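You operate a simulated robot arm through the tools that you are given. There is no shell and no other tool. Be economical: measure what you need, move in short steps, check, and stop when the job is done.

You are at the controls of a simulated robot arm. One attempt, no reset.

JOB
File the bill marked Late in the bills drawer and tick Done on the note pad.
Fine: tick with the blue pen, pen into the pot; drawer shut. Where these are worked on the way, their far stop is far enough and under half their travel is too little: bills drawer.

It is judged by the outcome, as a careful person would: the job done as asked, and still so three seconds after it is handed in. It fails if anything else is knocked over, pushed out of place, dropped, spilled or broken.

ROBOT AND FRAMES
A 6-joint arm with a two-finger parallel gripper, fixed in place. Base frame: the origin is at the foot of the arm, x ahead of it, y to its left, z up. Readings come in mm, rad, newtons and seconds.
With the tool pointing down near the work surface it reaches from about 400 to 900 mm from the base axis. Its first joint turns from -2.007 to 2.007 rad. Payload 3.43 kg.
Tool frame: the origin (TCP) lies between the finger pads and is the grasp point; the fingertips stand 34 mm ahead of it; z points along the fingers, y is the line along which they close. The gripper opens to 128 mm. The fingers are 24 mm wide and 12 mm thick; the gripper's body (48 by 130 mm) begins 96 mm behind the TCP.
Orientation is told as [roll, pitch, yaw] about the base's x, y, z axes, in that order, counted from this pose: with the fingers straight down and closing along the base's y, the tool's x points along the base's -x, its y along +y and its z along -z.

CONTROLS
- The arm moves only by the tool move_arm. Its argument "rows" is a list of rows, each an object (a shift or turn left out is 0, a gripper value left out holds the last) with "dp": the shift along the tool's x, y, z in units of 200 mm (1.0 is 200 mm), a list of three; "dr": the turn, a rotation vector about the tool's x, y, z in units of 45 degrees (1.0 is 45 degrees), a list of three; "fingers": the finger opening in mm, from 0 to 128. In form: [{"dp": [dx, dy, dz], "dr": [wx, wy, wz], "fingers": fingers}, ...]. A call has 1 to 12 rows; each row is the pose to reach, as a shift and turn from the pose commanded when the call began, along the tool's axes at that moment. A call with a number of a shift or a turn outside -1 to 1 is refused whole. A row lasts 0.2 s, in which the tool goes at most 50 mm and 0.15 rad; a call with a longer step from one row to the next is refused whole, and so is a gripper value outside its range. Where a pose cannot be reached the arm comes as near as it can. A force on the tool above 50 N (or 10 N above the force at the start of the call, whichever is more), or a blocked arm, ends the call early, and 0.2 s more pass. Each finger travels about 108 mm/s and halts on what it meets, pressing with about 35 N; the grip force reading is that of the motor and also rises with nothing between the fingers. The clock runs only during rows and for 0.2 s after the last one: add rows that repeat a pose to give the fingers time. It gives the time, the measured TCP pose, the force on the tool (base axes), the opening and the grip force at its end, in the units of the frame above (readings bear some noise), with the torque about the TCP (base axes, N m) and any sound that the robot's microphone picked up, and new pictures: "pictures" is both (left out), scene, wrist or none.
- Cameras (640 x 400 px; columns grow to the right, rows downward): "scene" is fixed at [63.7, -511.6, 1350.4]; the picture's right is [0.71, -0.70, 0.00], its down [-0.26, -0.27, -0.93] and it looks along [0.65, 0.66, -0.37] (base axes); focal length 329 px, centre (320, 200). "wrist" rides on the gripper at [76, -11, -160] in the tool frame; the picture's right is [0.15, 0.99, 0.00], its down [-0.88, 0.13, -0.46] and it looks along [-0.45, 0.07, 0.89] (tool axes); focal length 234 px, centre (320, 200). There is no depth. A picture from a camera that has moved, and an enlarged one, comes with that camera's place and axes in the base frame and with its lens. The place of the scene camera against the robot may be out by one fixed shift of up to 25 mm in any direction.
- slide_trunk(by): slides the trunk up (or, below 0, down) by that many mm; the arm rides with it, the base frame stays. It gives what a move gives, with no picture.
- zoom(camera, box): a new picture of the part [left, top, right, bottom] of that camera's present view, enlarged. The clock stands still meanwhile.
- close_job(): hands the job in; it is judged then, once.

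Go step by step. Nothing tells you positions but the pictures and the camera data: compare them with the known pose of the tool, close in by small moves and look again before you grip or let go. The budget is 120 turns and 200 pictures, counting those below and the enlarged ones. Unless the task says otherwise, let go and move clear before handing in, and close with one line.

The tools are called after ">>>" as name(argument=value, ...) on one line, values as JSON. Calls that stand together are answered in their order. move_arm: Moves the arm, as the interface text tells. Its arguments: {"type":"object","properties":{"rows":{"type":"array","items":{"type":"object","properties":{"dp":{"type":"array","items":{"type":"number"}},"dr":{"type":"array","items":{"type":"number"}},"fingers":{"type":"number"}}}},"pictures":{"type":"string","enum":["both","scene","wrist","none"]}},"required":["rows"]} The other tools are called the same way: slide_trunk (by) slides the trunk up or down; zoom (camera, box) takes an enlarged picture of a part of a camera's view; close_job () hands the job in.

At the start:

```text
clock: 0.0
tool_pos: [433.3, 366.9, 1198.8]
ee_rot: [0.0, 0.001, -0.001]
force: [0.0, -0.2, 0.5]
torque: [0.02, -0.03, 0.01]
opening: 127.9
grip_force: 0.1
trunk travel left (down, up): [-500.0, 290.0]
```

scene: 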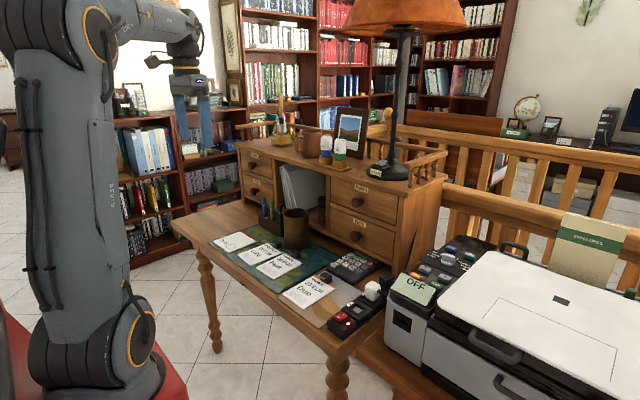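
wrist: 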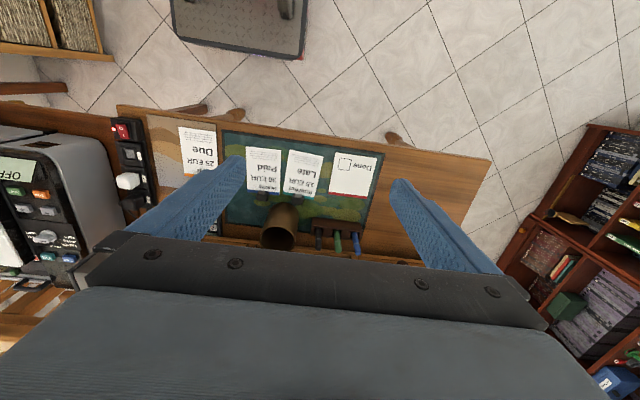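

I see a desk with three bills, a note pad (Done), a pen holder, a pot and a hutch with drawers. I'll zoom in to read labels.

>>> zoom(camera="scene", box=[200, 120, 420, 260])

>>> zoom(camera="scene", box=[200, 190, 400, 340])

>>> zoom(camera="wrist", box=[220, 120, 420, 260])

```text
2.86 times, centred on (310, 190) of scene
camera zoom: at [63.7, -511.6, 1350.4], right [0.71, -0.7, 0.0], down [-0.26, -0.27, -0.93], along [0.65, 0.66, -0.37], focal length 939 px, centre (349, 229)
```

zoom: 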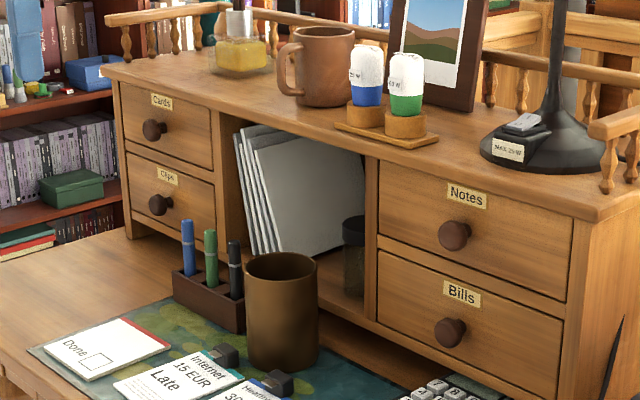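

```text
2.67 times, centred on (300, 265) of scene
camera zoom: at [63.7, -511.6, 1350.4], right [0.71, -0.7, 0.0], down [-0.26, -0.27, -0.93], along [0.65, 0.66, -0.37], focal length 876 px, centre (373, 27)
```

zoom: 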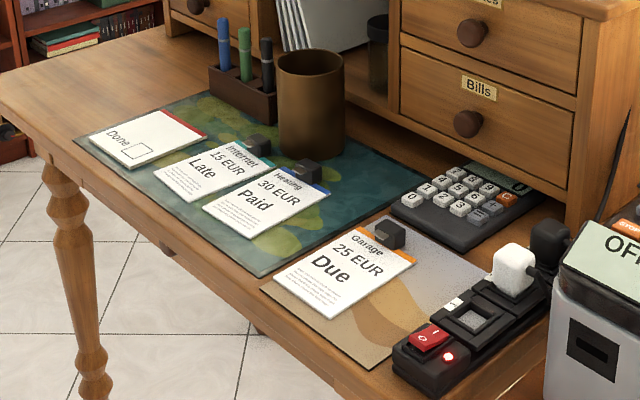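

```text
2.86 times, centred on (320, 190) of wrist
camera zoom: at [358.6, 356.2, 1359.2], right [-0.15, 0.99, 0.0], down [0.88, 0.13, 0.46], along [0.45, 0.07, -0.89], focal length 669 px, centre (320, 229)
```

zoom: 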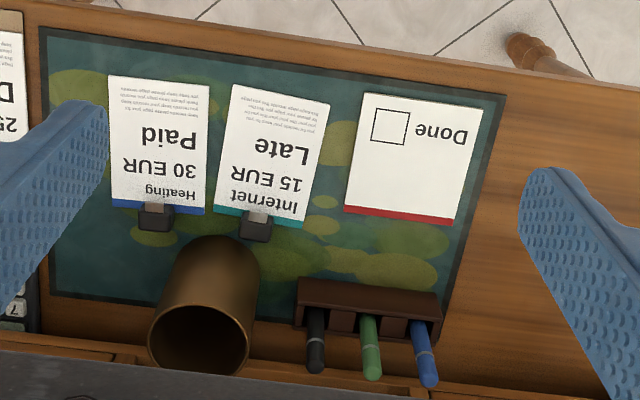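

Everything is readable. Now I'll move lower to triangulate positions.

>>> move_arm(rows=[{"dp": [0, -0.15, 0.15]}, {"dp": [0, -0.3, 0.3]}, {"dp": [0, -0.45, 0.45]}, {"dp": [0, -0.6, 0.6]}, {"dp": [0, -0.6, 0.75]}], pictures="wrist")

```text
clock: 1.2
tool_pos: [432.5, 247.2, 1050.2]
ee_rot: [0.0, 0.0, 0.0]
force: [-0.8, -0.5, -0.3]
torque: [0.01, 0.0, -0.01]
opening: 128.1
grip_force: 0.0
trunk travel left (down, up): [-500.0, 290.0]
camera wrist: at [357.5, 236.1, 1210.0], right [-0.15, 0.99, 0.0], down [0.88, 0.13, 0.46], along [0.45, 0.07, -0.89], focal length 234 px, centre (320, 200)
```

wrist: 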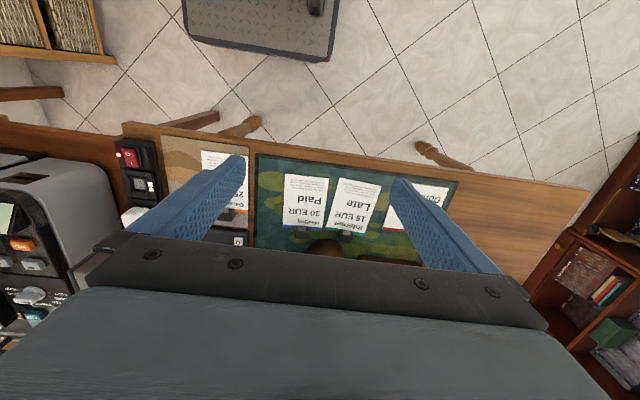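

The gripper body hides the far part; I'll move forward a bit and up.

>>> move_arm(rows=[{"dp": [-0.1, 0, -0.15]}, {"dp": [-0.3, 0, -0.2]}, {"dp": [-0.5, 0, -0.25]}, {"dp": [-0.7, 0, -0.25]}], pictures="wrist")

```text
clock: 2.2
tool_pos: [573.1, 247.3, 1101.3]
ee_rot: [0.001, 0.001, 0.001]
force: [-0.5, -0.9, -0.4]
torque: [0.02, -0.07, 0.02]
opening: 127.9
grip_force: 0.1
trunk travel left (down, up): [-500.0, 290.0]
camera wrist: at [498.4, 236.7, 1260.8], right [-0.15, 0.99, 0.0], down [0.88, 0.13, 0.46], along [0.45, 0.07, -0.89], focal length 234 px, centre (320, 200)
```

wrist: 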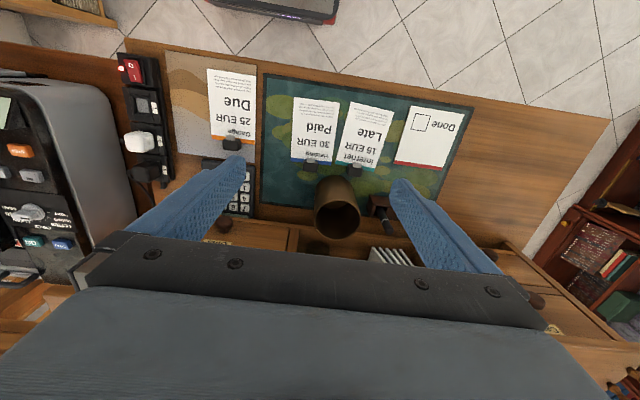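

>>> zoom(camera="wrist", box=[110, 50, 310, 250])

>>> zoom(camera="wrist", box=[270, 80, 470, 270])

```text
2.00 times, centred on (210, 150) of wrist
camera zoom: at [498.4, 236.7, 1260.8], right [-0.15, 0.99, 0.0], down [0.88, 0.13, 0.46], along [0.45, 0.07, -0.89], focal length 468 px, centre (540, 300)
```

zoom: 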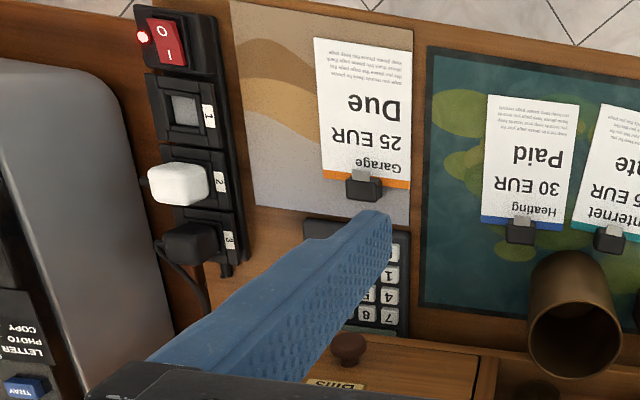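

```text
2.11 times, centred on (370, 175) of wrist
camera zoom: at [498.4, 236.7, 1260.8], right [-0.15, 0.99, 0.0], down [0.88, 0.13, 0.46], along [0.45, 0.07, -0.89], focal length 493 px, centre (215, 253)
```

zoom: 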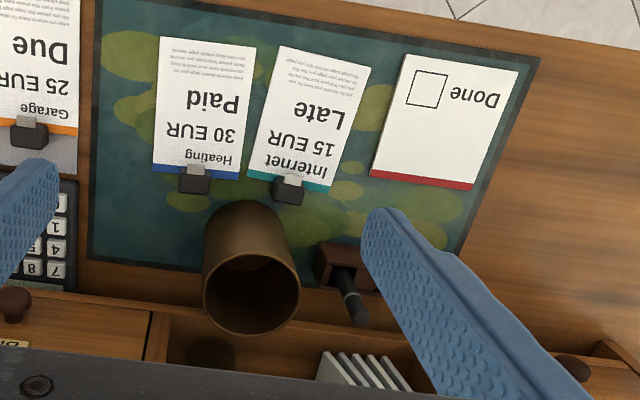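

Table surface is about z≈770, the Late clip is around (658,339,777), the tick box (543,447,775), and the Bills knob about (776,86,866). Now I'll tilt the tool toward the drawer to look at the knob.

>>> move_arm(rows=[{"dp": [0, -0.13, 0], "dr": [0, -0.17, 0]}, {"dp": [0, -0.26, 0], "dr": [0, -0.34, 0]}, {"dp": [0, -0.4, 0], "dr": [0, -0.51, 0]}, {"dp": [0, -0.54, 0], "dr": [0, -0.68, 0]}, {"dp": [0, -0.67, 0], "dr": [0, -0.85, 0]}, {"dp": [0, -0.8, 0], "dr": [0, -1, 0]}, {"dp": [0.2, -0.8, 0.2], "dr": [0, -1, 0]}, {"dp": [0.35, -0.8, 0.35], "dr": [0, -1, 0]}], pictures="both")

```text
refused: row 7 steps farther than a row can; nothing moved
```

>>> move_arm(rows=[{"dp": [0, -0.13, 0], "dr": [0, -0.17, 0]}, {"dp": [0, -0.26, 0], "dr": [0, -0.34, 0]}, {"dp": [0.1, -0.4, 0.1], "dr": [0, -0.51, 0]}, {"dp": [0.2, -0.54, 0.2], "dr": [0, -0.68, 0]}, {"dp": [0.3, -0.67, 0.3], "dr": [0, -0.85, 0]}, {"dp": [0.35, -0.8, 0.35], "dr": [0, -1, 0]}], pictures="both")

```text
clock: 3.6
tool_pos: [521.4, 96.1, 1019.4]
ee_rot: [0.003, -0.787, 0.0]
force: [0.0, -0.6, 0.0]
torque: [-0.02, 0.02, 0.0]
opening: 128.0
grip_force: 0.1
out of reach, approached as far as the arm can: row 6
trunk travel left (down, up): [-500.0, 290.0]
camera wrist: at [356.2, 84.9, 1078.2], right [-0.1, 0.99, -0.1], down [0.3, 0.13, 0.95], along [0.95, 0.07, -0.31], focal length 234 px, centre (320, 200)
```

scene: 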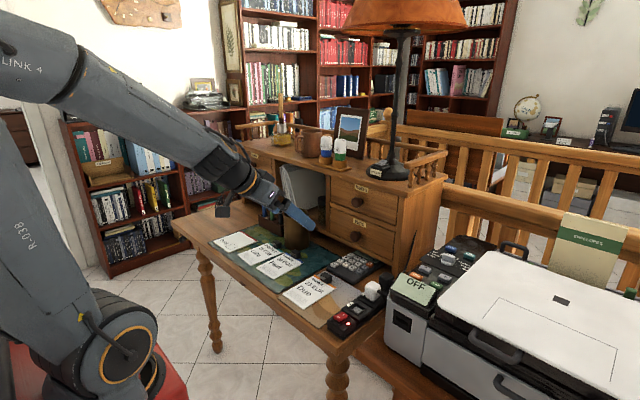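
wrist: 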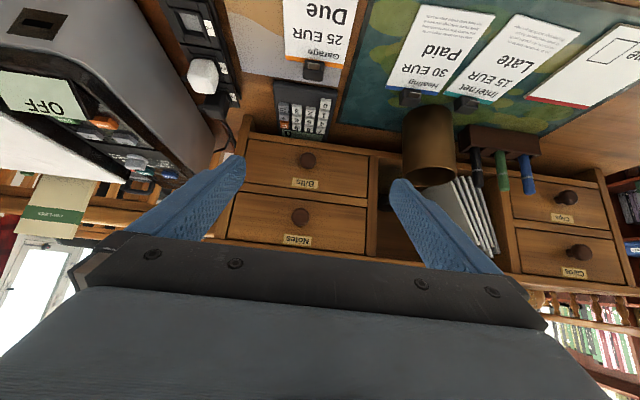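

Triangulated: Bills knob at (783,83,858), drawer face x≈798. I'll move to a pre-grasp pose at 45° tilt with narrower fingers.

>>> move_arm(rows=[{"dp": [-0.07, -0.01, 0.19], "dr": [0, 0, 0], "fingers": 70}, {"dp": [-0.14, -0.02, 0.38]}, {"dp": [-0.2, -0.02, 0.57]}, {"dp": [-0.27, -0.02, 0.76]}, {"dp": [-0.35, -0.02, 0.95]}], pictures="wrist")

```text
clock: 4.8
tool_pos: [706.1, 89.0, 933.7]
ee_rot: [0.002, -0.788, -0.002]
force: [-1.0, 0.0, -0.1]
torque: [0.0, 0.0, 0.0]
opening: 70.1
grip_force: 0.1
trunk travel left (down, up): [-500.0, 290.0]
camera wrist: at [541.0, 78.3, 993.1], right [-0.1, 0.99, -0.1], down [0.3, 0.13, 0.95], along [0.95, 0.07, -0.31], focal length 234 px, centre (320, 200)
```

wrist: 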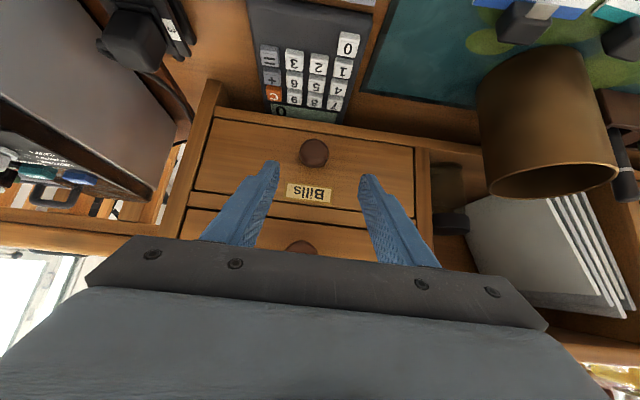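

The knob is right between the fingers' line; advancing to surround it.

>>> move_arm(rows=[{"dp": [0.016, -0.035, 0.15]}, {"dp": [0.032, -0.035, 0.3]}, {"dp": [0.032, -0.035, 0.38]}, {"dp": [0.032, -0.035, 0.44]}], pictures="both")

```text
clock: 5.8
tool_pos: [763.2, 83.2, 865.5]
ee_rot: [-0.001, -0.785, 0.0]
force: [-0.1, -0.6, -0.1]
torque: [0.03, 0.0, 0.0]
opening: 70.3
grip_force: 0.0
trunk travel left (down, up): [-500.0, 290.0]
camera wrist: at [597.6, 72.4, 925.7], right [-0.1, 0.99, -0.1], down [0.3, 0.13, 0.94], along [0.95, 0.07, -0.31], focal length 234 px, centre (320, 200)
```

scene: 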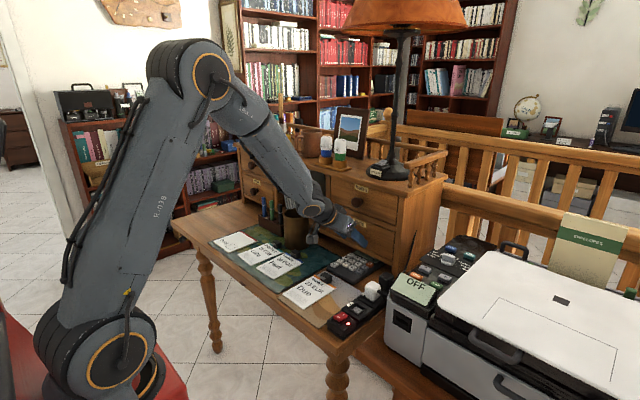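
wrist: 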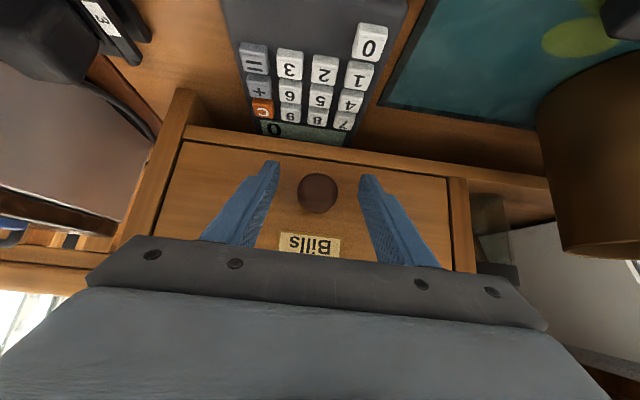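

Knob is between the pads. Closing and then testing the pull with a short step.

>>> move_arm(rows=[{"fingers": 20}, {"fingers": 20}, {"fingers": 20}], pictures="none")

```text
clock: 6.6
tool_pos: [762.4, 81.8, 867.5]
ee_rot: [0.001, -0.785, -0.002]
force: [1.2, -7.3, -0.5]
torque: [-0.09, -0.07, 0.21]
opening: 33.5
grip_force: 44.1
trunk travel left (down, up): [-500.0, 290.0]
```

>>> move_arm(rows=[{"dp": [0.05, -0.003, -0.05]}, {"dp": [0.12, -0.005, -0.12]}, {"dp": [0.2, -0.005, -0.2]}, {"dp": [0.28, -0.005, -0.28]}, {"dp": [0.36, -0.005, -0.36]}], pictures="both")

```text
clock: 7.8
tool_pos: [660.8, 82.9, 865.4]
ee_rot: [0.0, -0.784, 0.001]
force: [-1.0, -6.2, -4.1]
torque: [0.15, 1.22, 0.18]
opening: 33.5
grip_force: 44.8
trunk travel left (down, up): [-500.0, 290.0]
camera wrist: at [495.8, 71.1, 925.7], right [-0.1, 0.99, -0.1], down [0.3, 0.13, 0.94], along [0.95, 0.07, -0.31], focal length 234 px, centre (320, 200)
```

scene: 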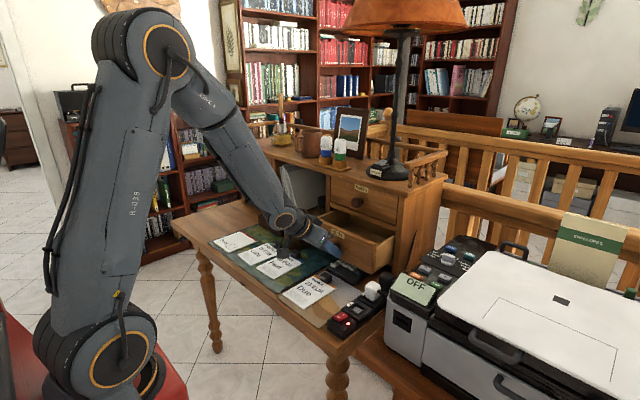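
wrist: 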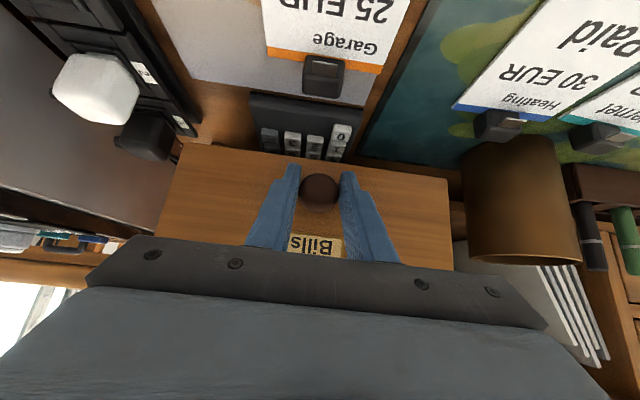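

The drawer slides freely. Pulling further toward its stop.

>>> move_arm(rows=[{"dp": [0.07, 0, -0.07]}, {"dp": [0.14, 0, -0.14]}, {"dp": [0.21, 0, -0.21]}, {"dp": [0.28, 0, -0.28]}, {"dp": [0.35, 0, -0.35]}], pictures="both")

```text
clock: 9.0
tool_pos: [561.0, 83.4, 868.0]
ee_rot: [-0.001, -0.785, 0.002]
force: [0.8, 0.3, -0.4]
torque: [0.01, 0.02, 0.0]
opening: 20.2
grip_force: 0.0
trunk travel left (down, up): [-500.0, 290.0]
camera wrist: at [396.2, 71.3, 927.0], right [-0.1, 0.99, -0.1], down [0.3, 0.13, 0.94], along [0.95, 0.07, -0.31], focal length 234 px, centre (320, 200)
```

scene: 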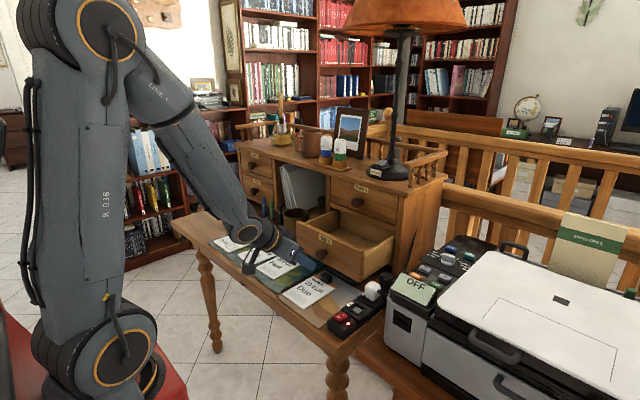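
wrist: 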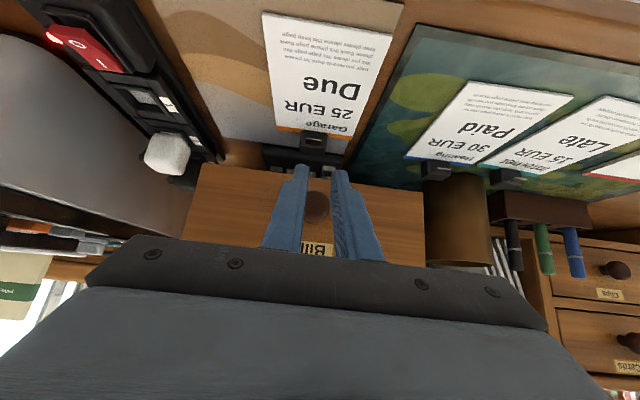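

The grip slipped off at what looks like the stop. I'll retreat, raise the tool upright and view the drawer from above.

>>> move_arm(rows=[{"dp": [0, 0, -0.2], "fingers": 60}, {"dp": [-0.1, 0, -0.4]}, {"dp": [-0.28, 0, -0.45], "dr": [0, 0.17, 0]}, {"dp": [-0.45, 0, -0.5], "dr": [0, 0.35, 0]}, {"dp": [-0.62, 0, -0.55], "dr": [0, 0.53, 0]}, {"dp": [-0.75, 0, -0.58], "dr": [0, 0.7, 0]}, {"dp": [-0.85, 0, -0.61], "dr": [0, 0.85, 0]}, {"dp": [-0.88, 0, -0.61], "dr": [0, 1, 0]}], pictures="wrist")

```text
clock: 10.8
tool_pos: [599.3, 81.9, 1078.3]
ee_rot: [0.0, 0.004, 0.0]
force: [-0.7, 0.3, 0.3]
torque: [-0.01, -0.01, -0.03]
opening: 59.8
grip_force: 0.0
out of reach, approached as far as the arm can: row 1, 2, 3
trunk travel left (down, up): [-500.0, 290.0]
camera wrist: at [525.7, 70.5, 1238.0], right [-0.15, 0.99, 0.0], down [0.88, 0.13, 0.45], along [0.45, 0.07, -0.89], focal length 234 px, centre (320, 200)
```

wrist: 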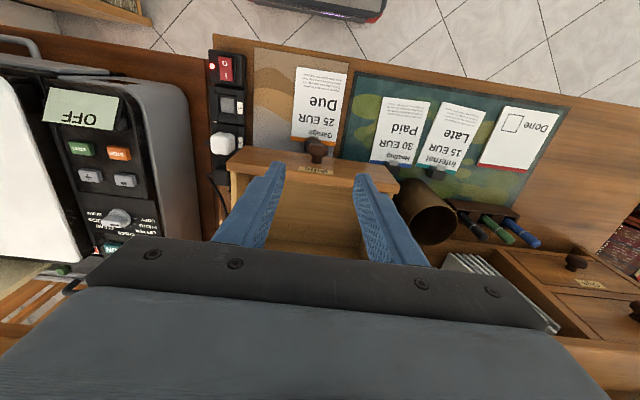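

The drawer is out by about 155 mm (stop), interior roughly x 655–795. Next I go above the Late bill's clip to see it closely.

>>> move_arm(rows=[{"dp": [-0.05, 0.2, 0]}, {"dp": [-0.1, 0.4, 0.1]}, {"dp": [-0.15, 0.6, 0.2]}, {"dp": [-0.2, 0.8, 0.3]}, {"dp": [-0.25, 1.0, 0.4]}], pictures="none")

>>> move_arm(rows=[{"dp": [0, 0.18, 0.1]}, {"dp": [-0.02, 0.28, 0.25]}, {"dp": [-0.02, 0.28, 0.35]}], pictures="wrist")

```text
clock: 12.0
tool_pos: [650.8, 278.7, 998.2]
ee_rot: [-0.001, -0.002, -0.001]
force: [0.0, -1.3, -0.2]
torque: [0.07, -0.04, 0.0]
opening: 60.0
grip_force: 0.0
trunk travel left (down, up): [-500.0, 290.0]
```

```text
clock: 12.8
tool_pos: [655.9, 335.4, 927.3]
ee_rot: [-0.001, -0.001, 0.0]
force: [-0.2, 0.1, 0.8]
torque: [0.03, 0.01, 0.01]
opening: 60.0
grip_force: 0.0
trunk travel left (down, up): [-500.0, 290.0]
camera wrist: at [581.6, 324.5, 1087.1], right [-0.15, 0.99, 0.0], down [0.88, 0.13, 0.46], along [0.45, 0.07, -0.89], focal length 234 px, centre (320, 200)
```

wrist: 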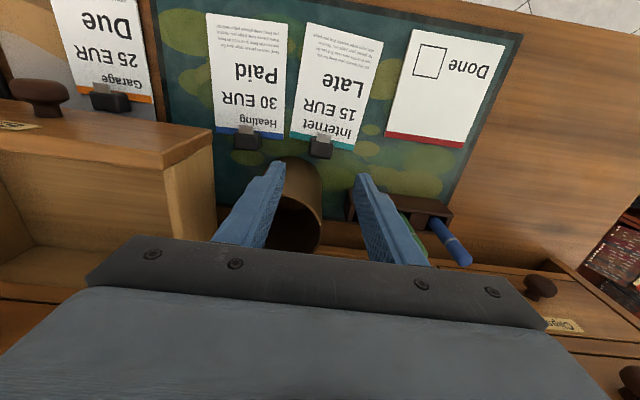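

>>> zoom(camera="wrist", box=[280, 90, 380, 180])

>>> zoom(camera="scene", box=[240, 220, 320, 290])

>>> zoom(camera="scene", box=[290, 190, 410, 290])

```text
4.44 times, centred on (330, 135) of wrist
camera zoom: at [581.6, 324.5, 1087.1], right [-0.15, 0.99, 0.0], down [0.88, 0.13, 0.46], along [0.45, 0.07, -0.89], focal length 1041 px, centre (276, 489)
```

zoom: 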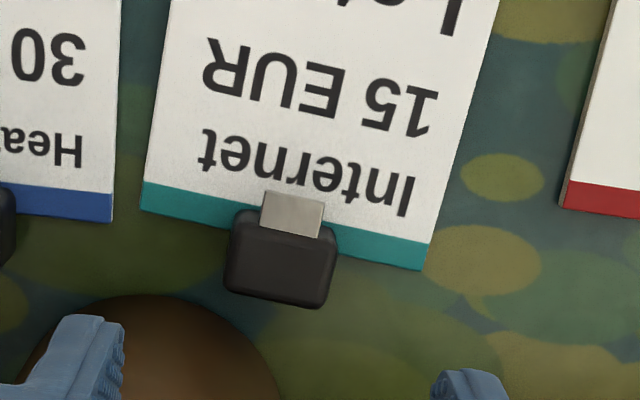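

```text
5.71 times, centred on (280, 255) of scene
camera zoom: at [63.7, -511.6, 1350.4], right [0.71, -0.7, 0.0], down [-0.26, -0.27, -0.93], along [0.65, 0.66, -0.37], focal length 1878 px, centre (549, -114)
```

zoom: 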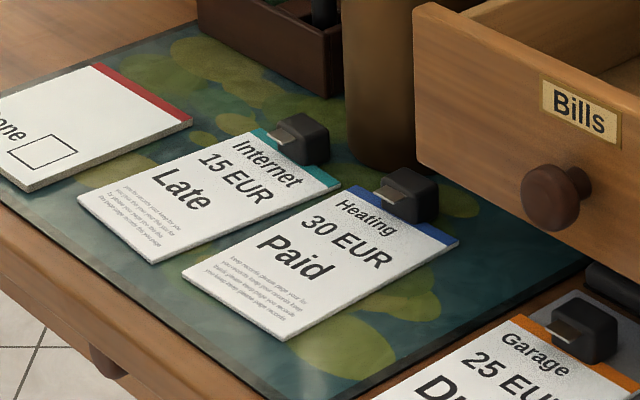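

```text
4.00 times, centred on (350, 240) of scene
camera zoom: at [63.7, -511.6, 1350.4], right [0.71, -0.7, 0.0], down [-0.26, -0.27, -0.93], along [0.65, 0.66, -0.37], focal length 1314 px, centre (200, 40)
```

zoom: 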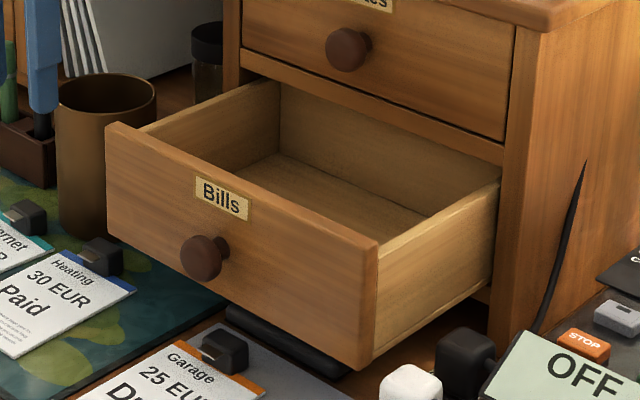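

The clip is a block about 31 mm wide at (662,338), top about z 790. Descending over it with the matching yaw, stopping a bit above to check.

>>> move_arm(rows=[{"dp": [-0.04, 0.013, 0.2], "dr": [0, 0, 0.078], "fingers": 50}, {"dp": [-0.04, 0.013, 0.4], "dr": [0, 0, 0.078]}, {"dp": [-0.04, 0.013, 0.48], "dr": [0, 0, 0.078]}], pictures="both")

```text
clock: 13.6
tool_pos: [662.5, 340.1, 831.9]
ee_rot: [-0.002, -0.001, -0.062]
force: [-0.4, -0.1, -0.1]
torque: [0.0, -0.01, -0.01]
opening: 49.9
grip_force: 0.1
trunk travel left (down, up): [-500.0, 290.0]
camera wrist: at [587.1, 333.1, 991.2], right [-0.09, 1.0, 0.0], down [0.89, 0.08, 0.46], along [0.45, 0.04, -0.89], focal length 234 px, centre (320, 200)
```

scene: 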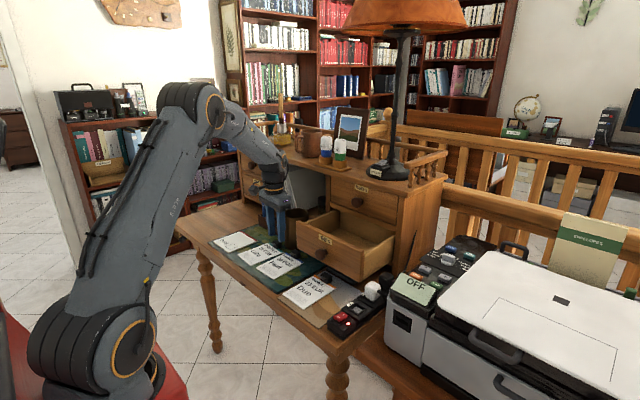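
wrist: 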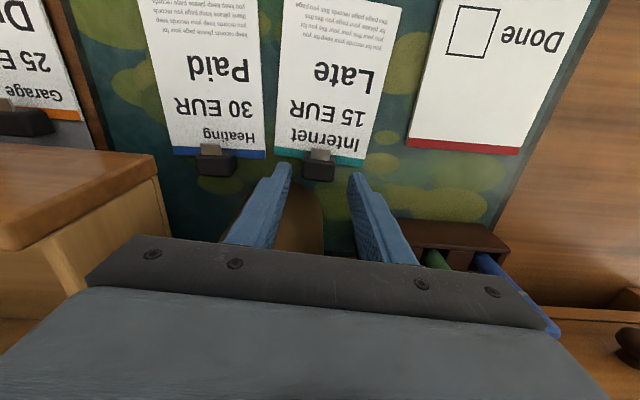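

Well aligned. Descending 20 mm and gripping the clip.

>>> move_arm(rows=[{"dp": [-0.005, 0, 0.05]}, {"dp": [-0.005, 0, 0.1]}, {"dp": [-0.005, 0, 0.1], "fingers": 15}, {"dp": [-0.005, 0, 0.1], "fingers": 15}, {"dp": [-0.005, 0, 0.1], "fingers": 15}], pictures="wrist")

```text
clock: 14.8
tool_pos: [663.7, 341.1, 812.4]
ee_rot: [0.001, 0.0, -0.063]
force: [0.6, 0.9, 0.3]
torque: [0.02, -0.02, -0.01]
opening: 31.2
grip_force: 34.5
trunk travel left (down, up): [-500.0, 290.0]
camera wrist: at [589.0, 334.5, 971.9], right [-0.09, 1.0, 0.0], down [0.89, 0.08, 0.46], along [0.45, 0.04, -0.89], focal length 234 px, centre (320, 200)
```

wrist: 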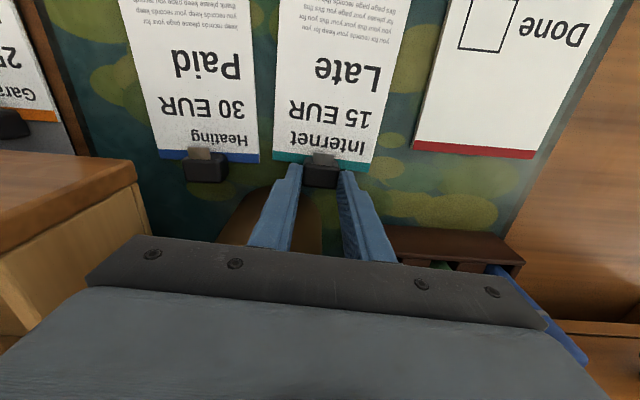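

Gripped (31 mm). Lifting straight up.

>>> move_arm(rows=[{"dp": [0, 0, -0.1]}, {"dp": [0, 0, -0.3]}, {"dp": [0, 0, -0.5]}, {"dp": [0, 0, -0.7]}, {"dp": [0, 0, -0.85]}], pictures="both")

```text
clock: 16.0
tool_pos: [666.3, 341.1, 982.3]
ee_rot: [0.001, 0.001, -0.062]
force: [0.4, 0.3, -0.6]
torque: [-0.03, -0.02, 0.02]
opening: 31.2
grip_force: 34.5
trunk travel left (down, up): [-500.0, 290.0]
camera wrist: at [590.6, 334.0, 1141.8], right [-0.09, 1.0, 0.0], down [0.89, 0.08, 0.46], along [0.45, 0.04, -0.89], focal length 234 px, centre (320, 200)
```

scene: 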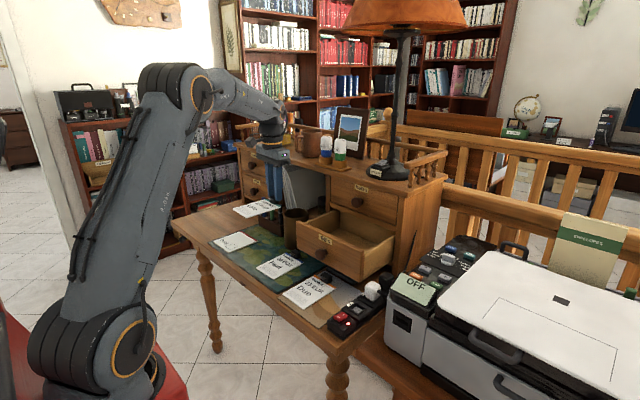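
wrist: 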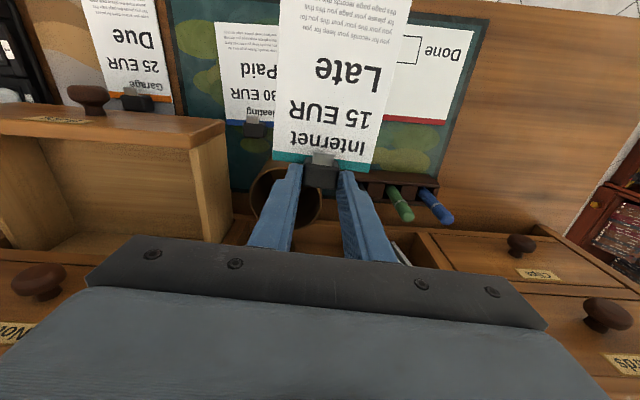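

The bill hangs flat from the grip. I'll yaw it 90° so it lies crosswise in the drawer (clip toward +y side), moving toward the drawer at safe height.

>>> move_arm(rows=[{"dp": [0, 0, -0.05], "dr": [0, 0, -0.16]}, {"dp": [0, 0, -0.05], "dr": [0, 0, -0.34]}, {"dp": [0, -0.05, -0.05], "dr": [0, 0, -0.51]}, {"dp": [0, -0.15, -0.05], "dr": [0, 0, -0.68]}, {"dp": [0, -0.3, -0.05], "dr": [0, 0, -0.85]}, {"dp": [0, -0.45, -0.05], "dr": [0, 0, -1]}], pictures="none")

```text
clock: 17.4
tool_pos: [656.0, 250.6, 993.8]
ee_rot: [-0.001, 0.0, 0.724]
force: [0.6, -0.4, -0.3]
torque: [-0.01, -0.02, 0.01]
opening: 31.0
grip_force: 35.1
trunk travel left (down, up): [-500.0, 290.0]
```

>>> move_arm(rows=[{"dp": [0.01, -0.1, 0], "dr": [0, 0, -0.17]}, {"dp": [0.03, -0.2, 0], "dr": [0, 0, -0.34]}, {"dp": [0.05, -0.3, 0], "dr": [0, 0, -0.51]}, {"dp": [0.07, -0.4, 0], "dr": [0, 0, -0.68]}, {"dp": [0.08, -0.48, 0], "dr": [0, 0, -0.85]}, {"dp": [0.092, -0.557, 0], "dr": [0, 0, -1]}], pictures="both")

```text
clock: 18.8
tool_pos: [718.7, 155.0, 991.6]
ee_rot: [0.0, 0.0, 1.513]
force: [-0.1, -0.3, -0.7]
torque: [0.02, -0.01, -0.01]
opening: 31.0
grip_force: 35.0
trunk travel left (down, up): [-500.0, 290.0]
camera wrist: at [726.2, 78.7, 1151.2], right [-1.0, -0.09, 0.0], down [-0.08, 0.89, 0.46], along [-0.04, 0.45, -0.89], focal length 234 px, centre (320, 200)
```

scene: 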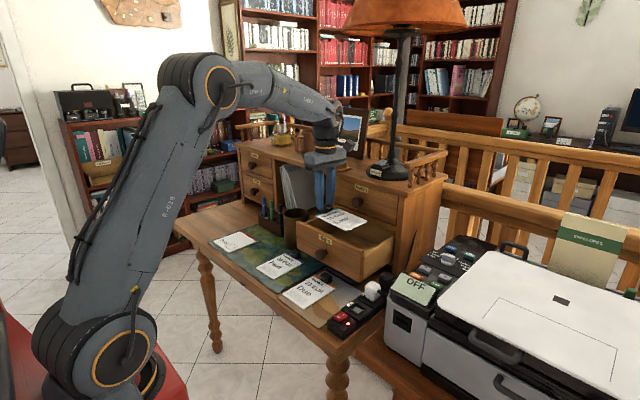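
wrist: 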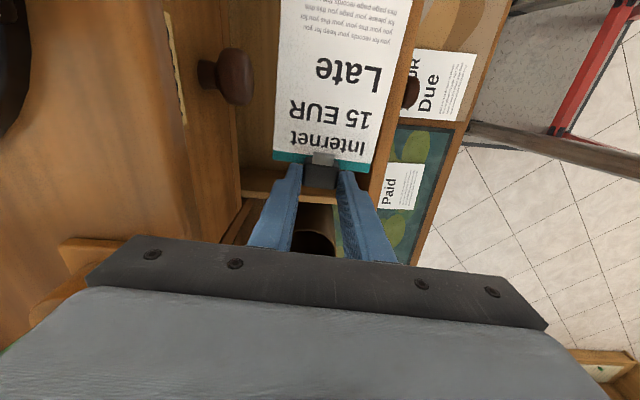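

Bill is aligned over the open drawer, clear of the Notes knob. Descending into it, with the last bit of yaw.

>>> move_arm(rows=[{"dp": [0, 0.01, 0.1], "dr": [0, 0, -0.07]}, {"dp": [0, 0.01, 0.25], "dr": [0, 0, -0.07]}, {"dp": [0, 0.01, 0.4], "dr": [0, 0, -0.07]}, {"dp": [0, 0.01, 0.5], "dr": [0, 0, -0.07]}, {"dp": [0, 0.01, 0.54], "dr": [0, 0, -0.07]}], pictures="both")

```text
clock: 20.0
tool_pos: [715.4, 155.3, 882.2]
ee_rot: [0.0, 0.0, 1.563]
force: [-0.5, -0.1, -0.2]
torque: [0.02, 0.0, 0.01]
opening: 30.9
grip_force: 35.2
trunk travel left (down, up): [-500.0, 290.0]
camera wrist: at [728.2, 79.3, 1042.5], right [-0.99, -0.14, 0.0], down [-0.12, 0.88, 0.46], along [-0.06, 0.45, -0.89], focal length 234 px, centre (320, 200)
```

scene: 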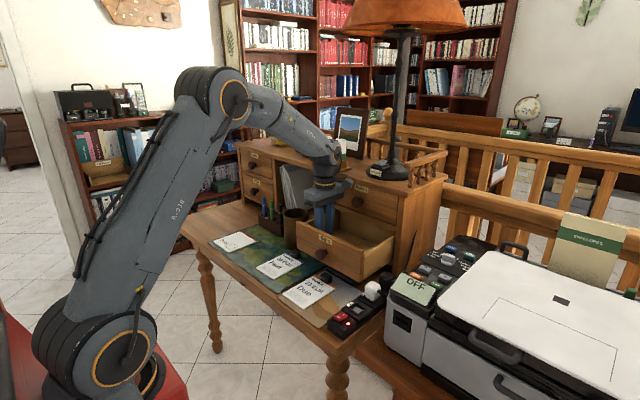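
wrist: 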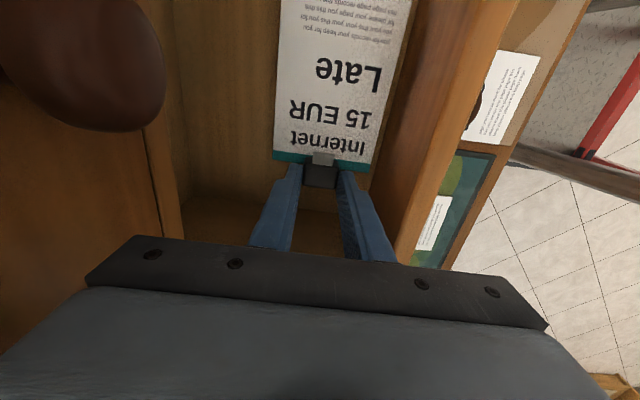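

Inside the drawer. Lowering in small steps to feel the floor.

>>> move_arm(rows=[{"dp": [0, 0, 0.015]}, {"dp": [0, 0, 0.03]}, {"dp": [0, 0, 0.045]}], pictures="none")

>>> move_arm(rows=[{"dp": [0, 0, 0.015]}, {"dp": [0, 0, 0.03]}], pictures="wrist")

```text
clock: 20.8
tool_pos: [716.5, 155.1, 874.7]
ee_rot: [-0.001, 0.0, 1.563]
force: [0.0, 1.0, 4.5]
torque: [-0.65, 0.1, -0.07]
opening: 30.9
grip_force: 35.1
trunk travel left (down, up): [-500.0, 290.0]
```

```text
clock: 21.4
tool_pos: [717.4, 156.3, 872.4]
ee_rot: [-0.005, -0.004, 1.565]
force: [1.4, 1.0, 34.8]
torque: [0.0, -0.03, 0.0]
opening: 31.6
grip_force: 35.2
trunk travel left (down, up): [-500.0, 290.0]
camera wrist: at [728.1, 79.0, 1031.7], right [-0.99, -0.14, -0.01], down [-0.13, 0.88, 0.46], along [-0.06, 0.45, -0.89], focal length 234 px, centre (320, 200)
```

wrist: 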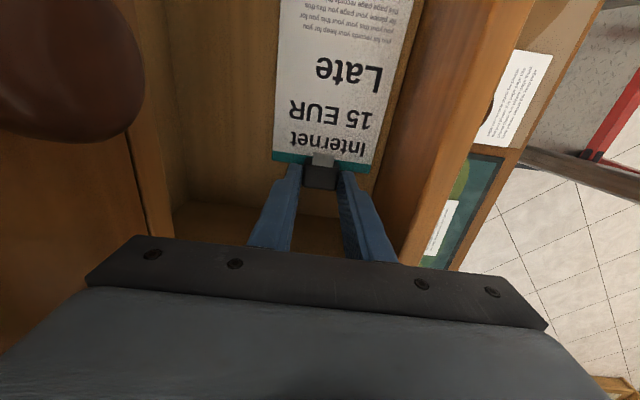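

Floor reached. Relieving the press and opening, then rising.

>>> move_arm(rows=[{"dp": [0, 0, -0.025]}, {"dp": [0, 0, -0.025], "fingers": 58}, {"dp": [0, 0, -0.025], "fingers": 58}, {"dp": [0, 0, -0.1], "fingers": 58}, {"dp": [0, 0, -0.3], "fingers": 58}, {"dp": [0, 0, -0.5], "fingers": 58}, {"dp": [0, 0, -0.7], "fingers": 58}], pictures="both")

```text
clock: 23.0
tool_pos: [716.1, 157.7, 1008.6]
ee_rot: [0.001, 0.001, 1.563]
force: [-0.5, 0.0, -0.9]
torque: [0.02, 0.05, -0.01]
opening: 57.7
grip_force: 0.0
trunk travel left (down, up): [-500.0, 290.0]
camera wrist: at [728.8, 81.5, 1167.8], right [-0.99, -0.14, 0.0], down [-0.12, 0.88, 0.46], along [-0.06, 0.45, -0.89], focal length 234 px, centre (320, 200)
```

scene: 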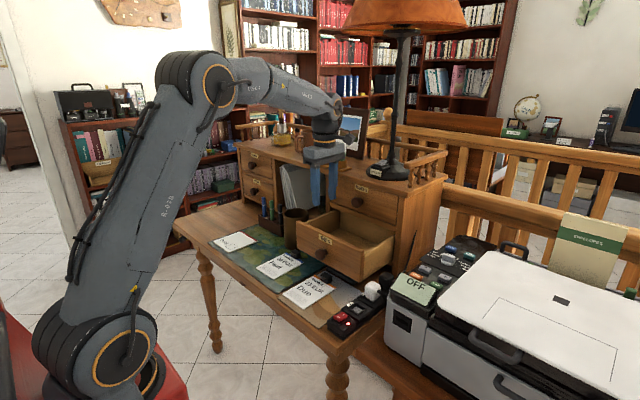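
wrist: 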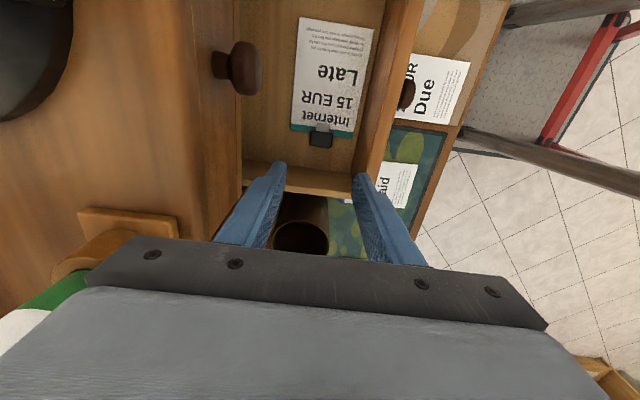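

The bill lies flat in the drawer. Now yaw back and prepare to close the drawer by its knob.

>>> move_arm(rows=[{"dp": [0, 0.1, -0.1], "dr": [0, 0, 0.16]}, {"dp": [0.05, 0.2, -0.2], "dr": [0, 0, 0.34]}, {"dp": [0.1, 0.3, -0.2], "dr": [0, 0, 0.51]}, {"dp": [0.15, 0.4, -0.2], "dr": [0, 0, 0.68]}, {"dp": [0.2, 0.48, -0.2], "dr": [0, 0, 0.85]}, {"dp": [0.3, 0.58, -0.2], "dr": [0, 0, 1]}], pictures="none")

>>> move_arm(rows=[{"dr": [0, 0, 0.18]}, {"dr": [0, 0, 0.36]}, {"dr": [0, 0, 0.54]}, {"dr": [0, 0, 0.72]}, {"dr": [0, 0, 0.9]}, {"dr": [0, 0, 0.99]}], pictures="none")

```text
clock: 24.4
tool_pos: [599.4, 95.8, 1047.9]
ee_rot: [0.0, 0.001, 0.778]
force: [-0.3, 0.2, -0.2]
torque: [-0.04, 0.02, -0.01]
opening: 58.2
grip_force: 0.0
trunk travel left (down, up): [-500.0, 290.0]
```

```text
clock: 25.8
tool_pos: [600.7, 95.9, 1048.7]
ee_rot: [0.0, 0.001, -0.001]
force: [0.0, -0.3, 0.3]
torque: [0.0, -0.02, 0.01]
opening: 57.9
grip_force: 0.1
trunk travel left (down, up): [-500.0, 290.0]
```

>>> move_arm(rows=[{"dp": [0.05, -0.03, 0], "dr": [0, -0.17, 0], "fingers": 70}, {"dp": [0.1, -0.07, 0.1], "dr": [0, -0.34, 0]}, {"dp": [0.15, -0.07, 0.25], "dr": [0, -0.51, 0]}, {"dp": [0.18, -0.07, 0.4], "dr": [0, -0.68, 0]}, {"dp": [0.18, -0.07, 0.52], "dr": [0, -0.85, 0]}, {"dp": [0.18, -0.07, 0.62], "dr": [0, -1, 0]}], pictures="wrist")

```text
clock: 27.2
tool_pos: [565.4, 76.1, 937.0]
ee_rot: [-0.022, -0.713, -0.002]
force: [-0.5, 0.0, 0.0]
torque: [0.04, 0.02, -0.02]
opening: 70.0
grip_force: 0.1
out of reach, approached as far as the arm can: row 6
trunk travel left (down, up): [-500.0, 290.0]
camera wrist: at [403.8, 68.2, 1008.1], right [-0.09, 0.99, -0.11], down [0.37, 0.14, 0.92], along [0.92, 0.05, -0.38], focal length 234 px, centre (320, 200)
```

wrist: 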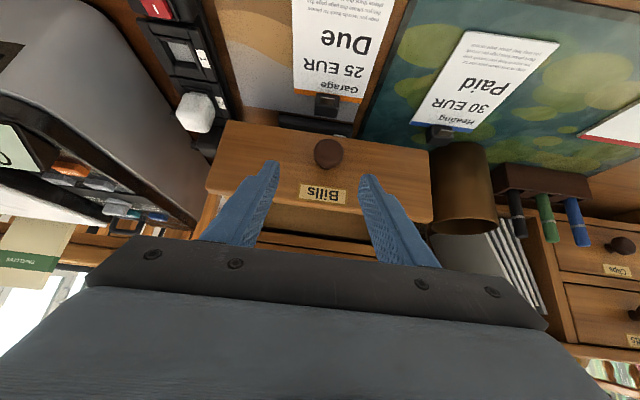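

>>> move_arm(rows=[{"dp": [0.03, 0.035, 0.13]}, {"dp": [0.06, 0.035, 0.27]}, {"dp": [0.063, 0.035, 0.4]}], pictures="wrist")

```text
clock: 28.0
tool_pos: [607.2, 80.7, 867.3]
ee_rot: [-0.027, -0.716, 0.0]
force: [-0.3, 0.7, -0.3]
torque: [0.02, 0.0, 0.04]
opening: 70.1
grip_force: 0.1
trunk travel left (down, up): [-500.0, 290.0]
camera wrist: at [445.6, 73.1, 938.7], right [-0.09, 0.99, -0.12], down [0.37, 0.14, 0.92], along [0.92, 0.04, -0.38], focal length 234 px, centre (320, 200)
```

wrist: 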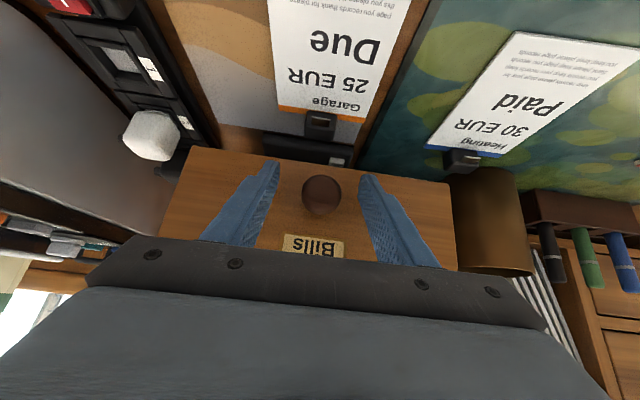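

>>> move_arm(rows=[{"fingers": 20}, {"fingers": 20}, {"fingers": 20}, {"dp": [-0.113, 0, 0.098]}, {"dp": [-0.227, 0, 0.196]}, {"dp": [-0.34, 0, 0.294]}, {"dp": [-0.454, 0, 0.392]}, {"dp": [-0.53, 0, 0.458]}, {"dp": [-0.56, 0, 0.484]}], pictures="wrist")

```text
clock: 30.0
tool_pos: [756.8, 82.0, 866.3]
ee_rot: [-0.02, -0.711, 0.004]
force: [-0.2, 43.5, -16.4]
torque: [0.01, 0.34, 1.4]
opening: 33.6
grip_force: 44.8
trunk travel left (down, up): [-500.0, 290.0]
camera wrist: at [596.9, 73.8, 938.9], right [-0.1, 0.99, -0.11], down [0.37, 0.14, 0.92], along [0.92, 0.05, -0.38], focal length 234 px, centre (320, 200)
```

wrist: 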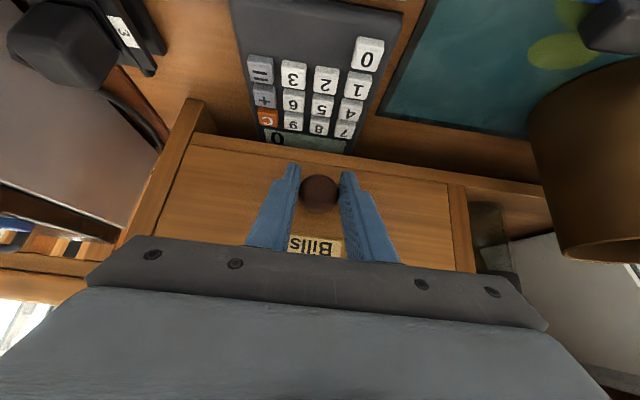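

Almost shut; relieve the side force and push the last few mm.

>>> move_arm(rows=[{"dp": [0, 0.02, 0]}, {"dp": [-0.015, 0.02, 0.013]}, {"dp": [-0.03, 0.02, 0.026]}, {"dp": [-0.04, 0.02, 0.035]}], pictures="none")

```text
clock: 31.0
tool_pos: [762.7, 82.4, 867.7]
ee_rot: [-0.028, -0.713, 0.005]
force: [-45.4, 23.0, -6.6]
torque: [0.09, 0.56, 1.21]
opening: 34.1
grip_force: 44.7
trunk travel left (down, up): [-500.0, 290.0]
```

The stop is felt (45 N): drawer shut. Releasing and backing away.

>>> move_arm(rows=[{"fingers": 70}, {"fingers": 70}, {"dp": [0, 0, -0.12]}, {"dp": [0, 0, -0.32]}, {"dp": [0, 0, -0.5]}], pictures="both")

```text
clock: 32.2
tool_pos: [701.3, 86.3, 943.3]
ee_rot: [-0.026, -0.713, 0.001]
force: [0.0, 0.1, -0.7]
torque: [0.0, 0.02, -0.01]
opening: 69.9
grip_force: 0.0
trunk travel left (down, up): [-500.0, 290.0]
camera wrist: at [540.5, 78.6, 1014.2], right [-0.1, 0.99, -0.12], down [0.37, 0.14, 0.92], along [0.92, 0.04, -0.38], focal length 234 px, centre (320, 200)
```

scene: 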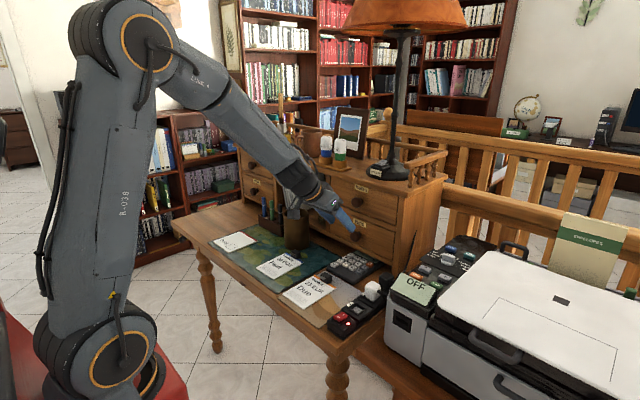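
wrist: 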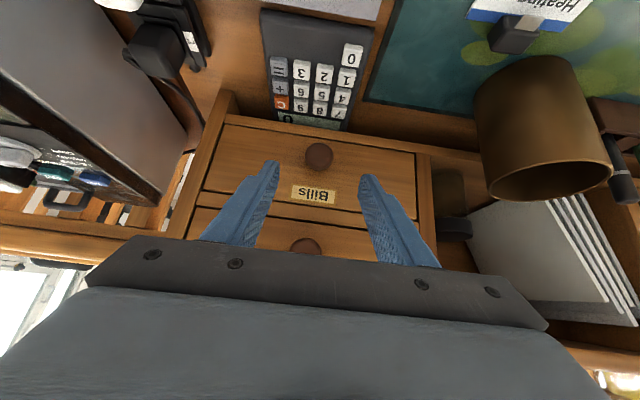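

Drawer is shut. Now to the pen rack: raise, untilt, and move over it.

>>> move_arm(rows=[{"dp": [0, 0, -0.2], "dr": [0, 0.15, 0]}, {"dp": [-0.05, 0.1, -0.4], "dr": [0, 0.3, 0]}, {"dp": [-0.1, 0.25, -0.55], "dr": [0, 0.45, 0]}, {"dp": [-0.15, 0.45, -0.65], "dr": [0, 0.6, 0]}, {"dp": [-0.2, 0.65, -0.69], "dr": [0, 0.75, 0]}, {"dp": [-0.2, 0.85, -0.69], "dr": [0.02, 0.908, 0]}, {"dp": [-0.2, 1.0, -0.69], "dr": [0.03, 0.908, 0]}], pictures="none")

>>> move_arm(rows=[{"dp": [-0.1, 0.15, 0]}, {"dp": [-0.15, 0.35, 0]}, {"dp": [-0.2, 0.55, 0]}], pictures="wrist")

```text
clock: 33.8
tool_pos: [641.6, 290.0, 1070.8]
ee_rot: [-0.042, 0.0, -0.025]
force: [0.8, -0.1, 0.2]
torque: [0.04, -0.04, 0.01]
opening: 69.8
grip_force: 0.1
trunk travel left (down, up): [-500.0, 290.0]
```

```text
clock: 34.6
tool_pos: [685.4, 399.0, 1068.9]
ee_rot: [-0.04, -0.003, -0.024]
force: [0.4, 0.0, 0.4]
torque: [0.07, -0.05, -0.04]
opening: 70.1
grip_force: 0.1
trunk travel left (down, up): [-500.0, 290.0]
camera wrist: at [610.4, 396.7, 1228.1], right [-0.12, 0.99, -0.04], down [0.88, 0.13, 0.45], along [0.45, 0.02, -0.89], focal length 234 px, centre (320, 200)
```

wrist: 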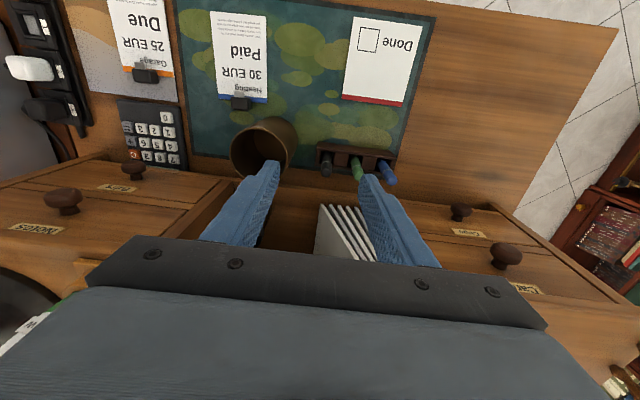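

>>> move_arm(rows=[{"dp": [0, 0.1, 0], "dr": [-0.051, 0, -0.03], "fingers": 128}, {"dp": [0, 0.2, 0], "dr": [-0.051, 0, -0.03]}, {"dp": [0, 0.2, 0], "dr": [-0.051, 0, -0.03]}], pictures="wrist")

>>> zoom(camera="wrist", box=[250, 110, 390, 220])

>>> zoom(camera="scene", box=[230, 180, 320, 260])

```text
clock: 35.4
tool_pos: [686.6, 439.9, 1064.2]
ee_rot: [-0.002, -0.001, -0.002]
force: [-0.4, -0.5, -0.4]
torque: [0.05, -0.03, -0.01]
opening: 128.0
grip_force: 0.0
trunk travel left (down, up): [-500.0, 290.0]
camera wrist: at [612.2, 429.0, 1224.3], right [-0.15, 0.99, 0.0], down [0.88, 0.13, 0.46], along [0.45, 0.07, -0.89], focal length 234 px, centre (320, 200)
```

wrist: 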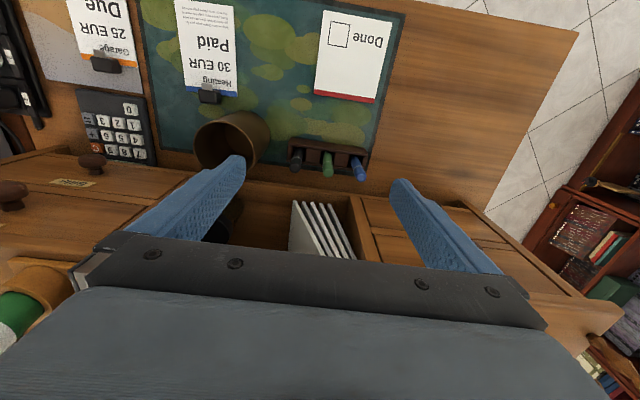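

```text
3.64 times, centred on (320, 165) of wrist
camera zoom: at [612.2, 429.0, 1224.3], right [-0.15, 0.99, 0.0], down [0.88, 0.13, 0.46], along [0.45, 0.07, -0.89], focal length 852 px, centre (320, 327)
```

zoom: 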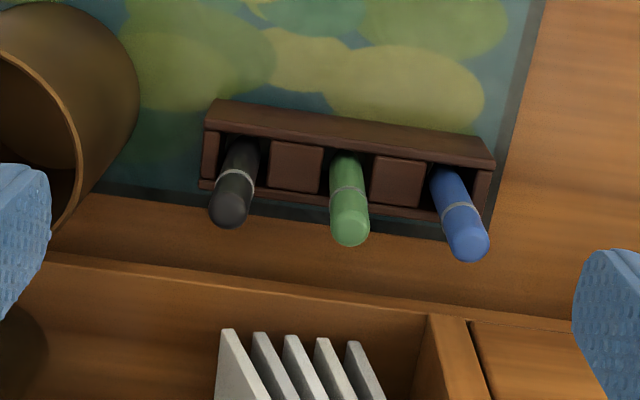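

```text
5.00 times, centred on (275, 220) of scene
camera zoom: at [63.7, -511.6, 1350.4], right [0.71, -0.7, 0.0], down [-0.26, -0.27, -0.93], along [0.65, 0.66, -0.37], focal length 1643 px, centre (545, 100)
```

zoom: 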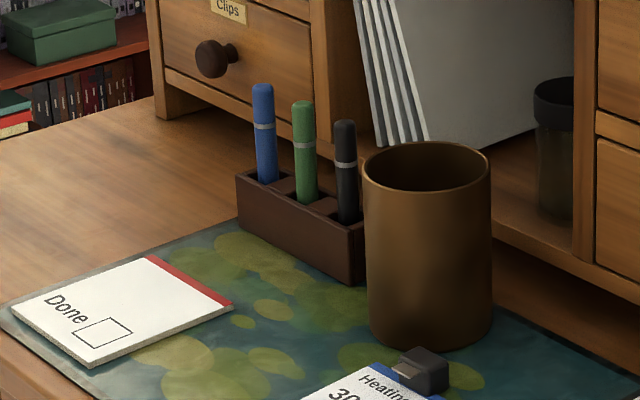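

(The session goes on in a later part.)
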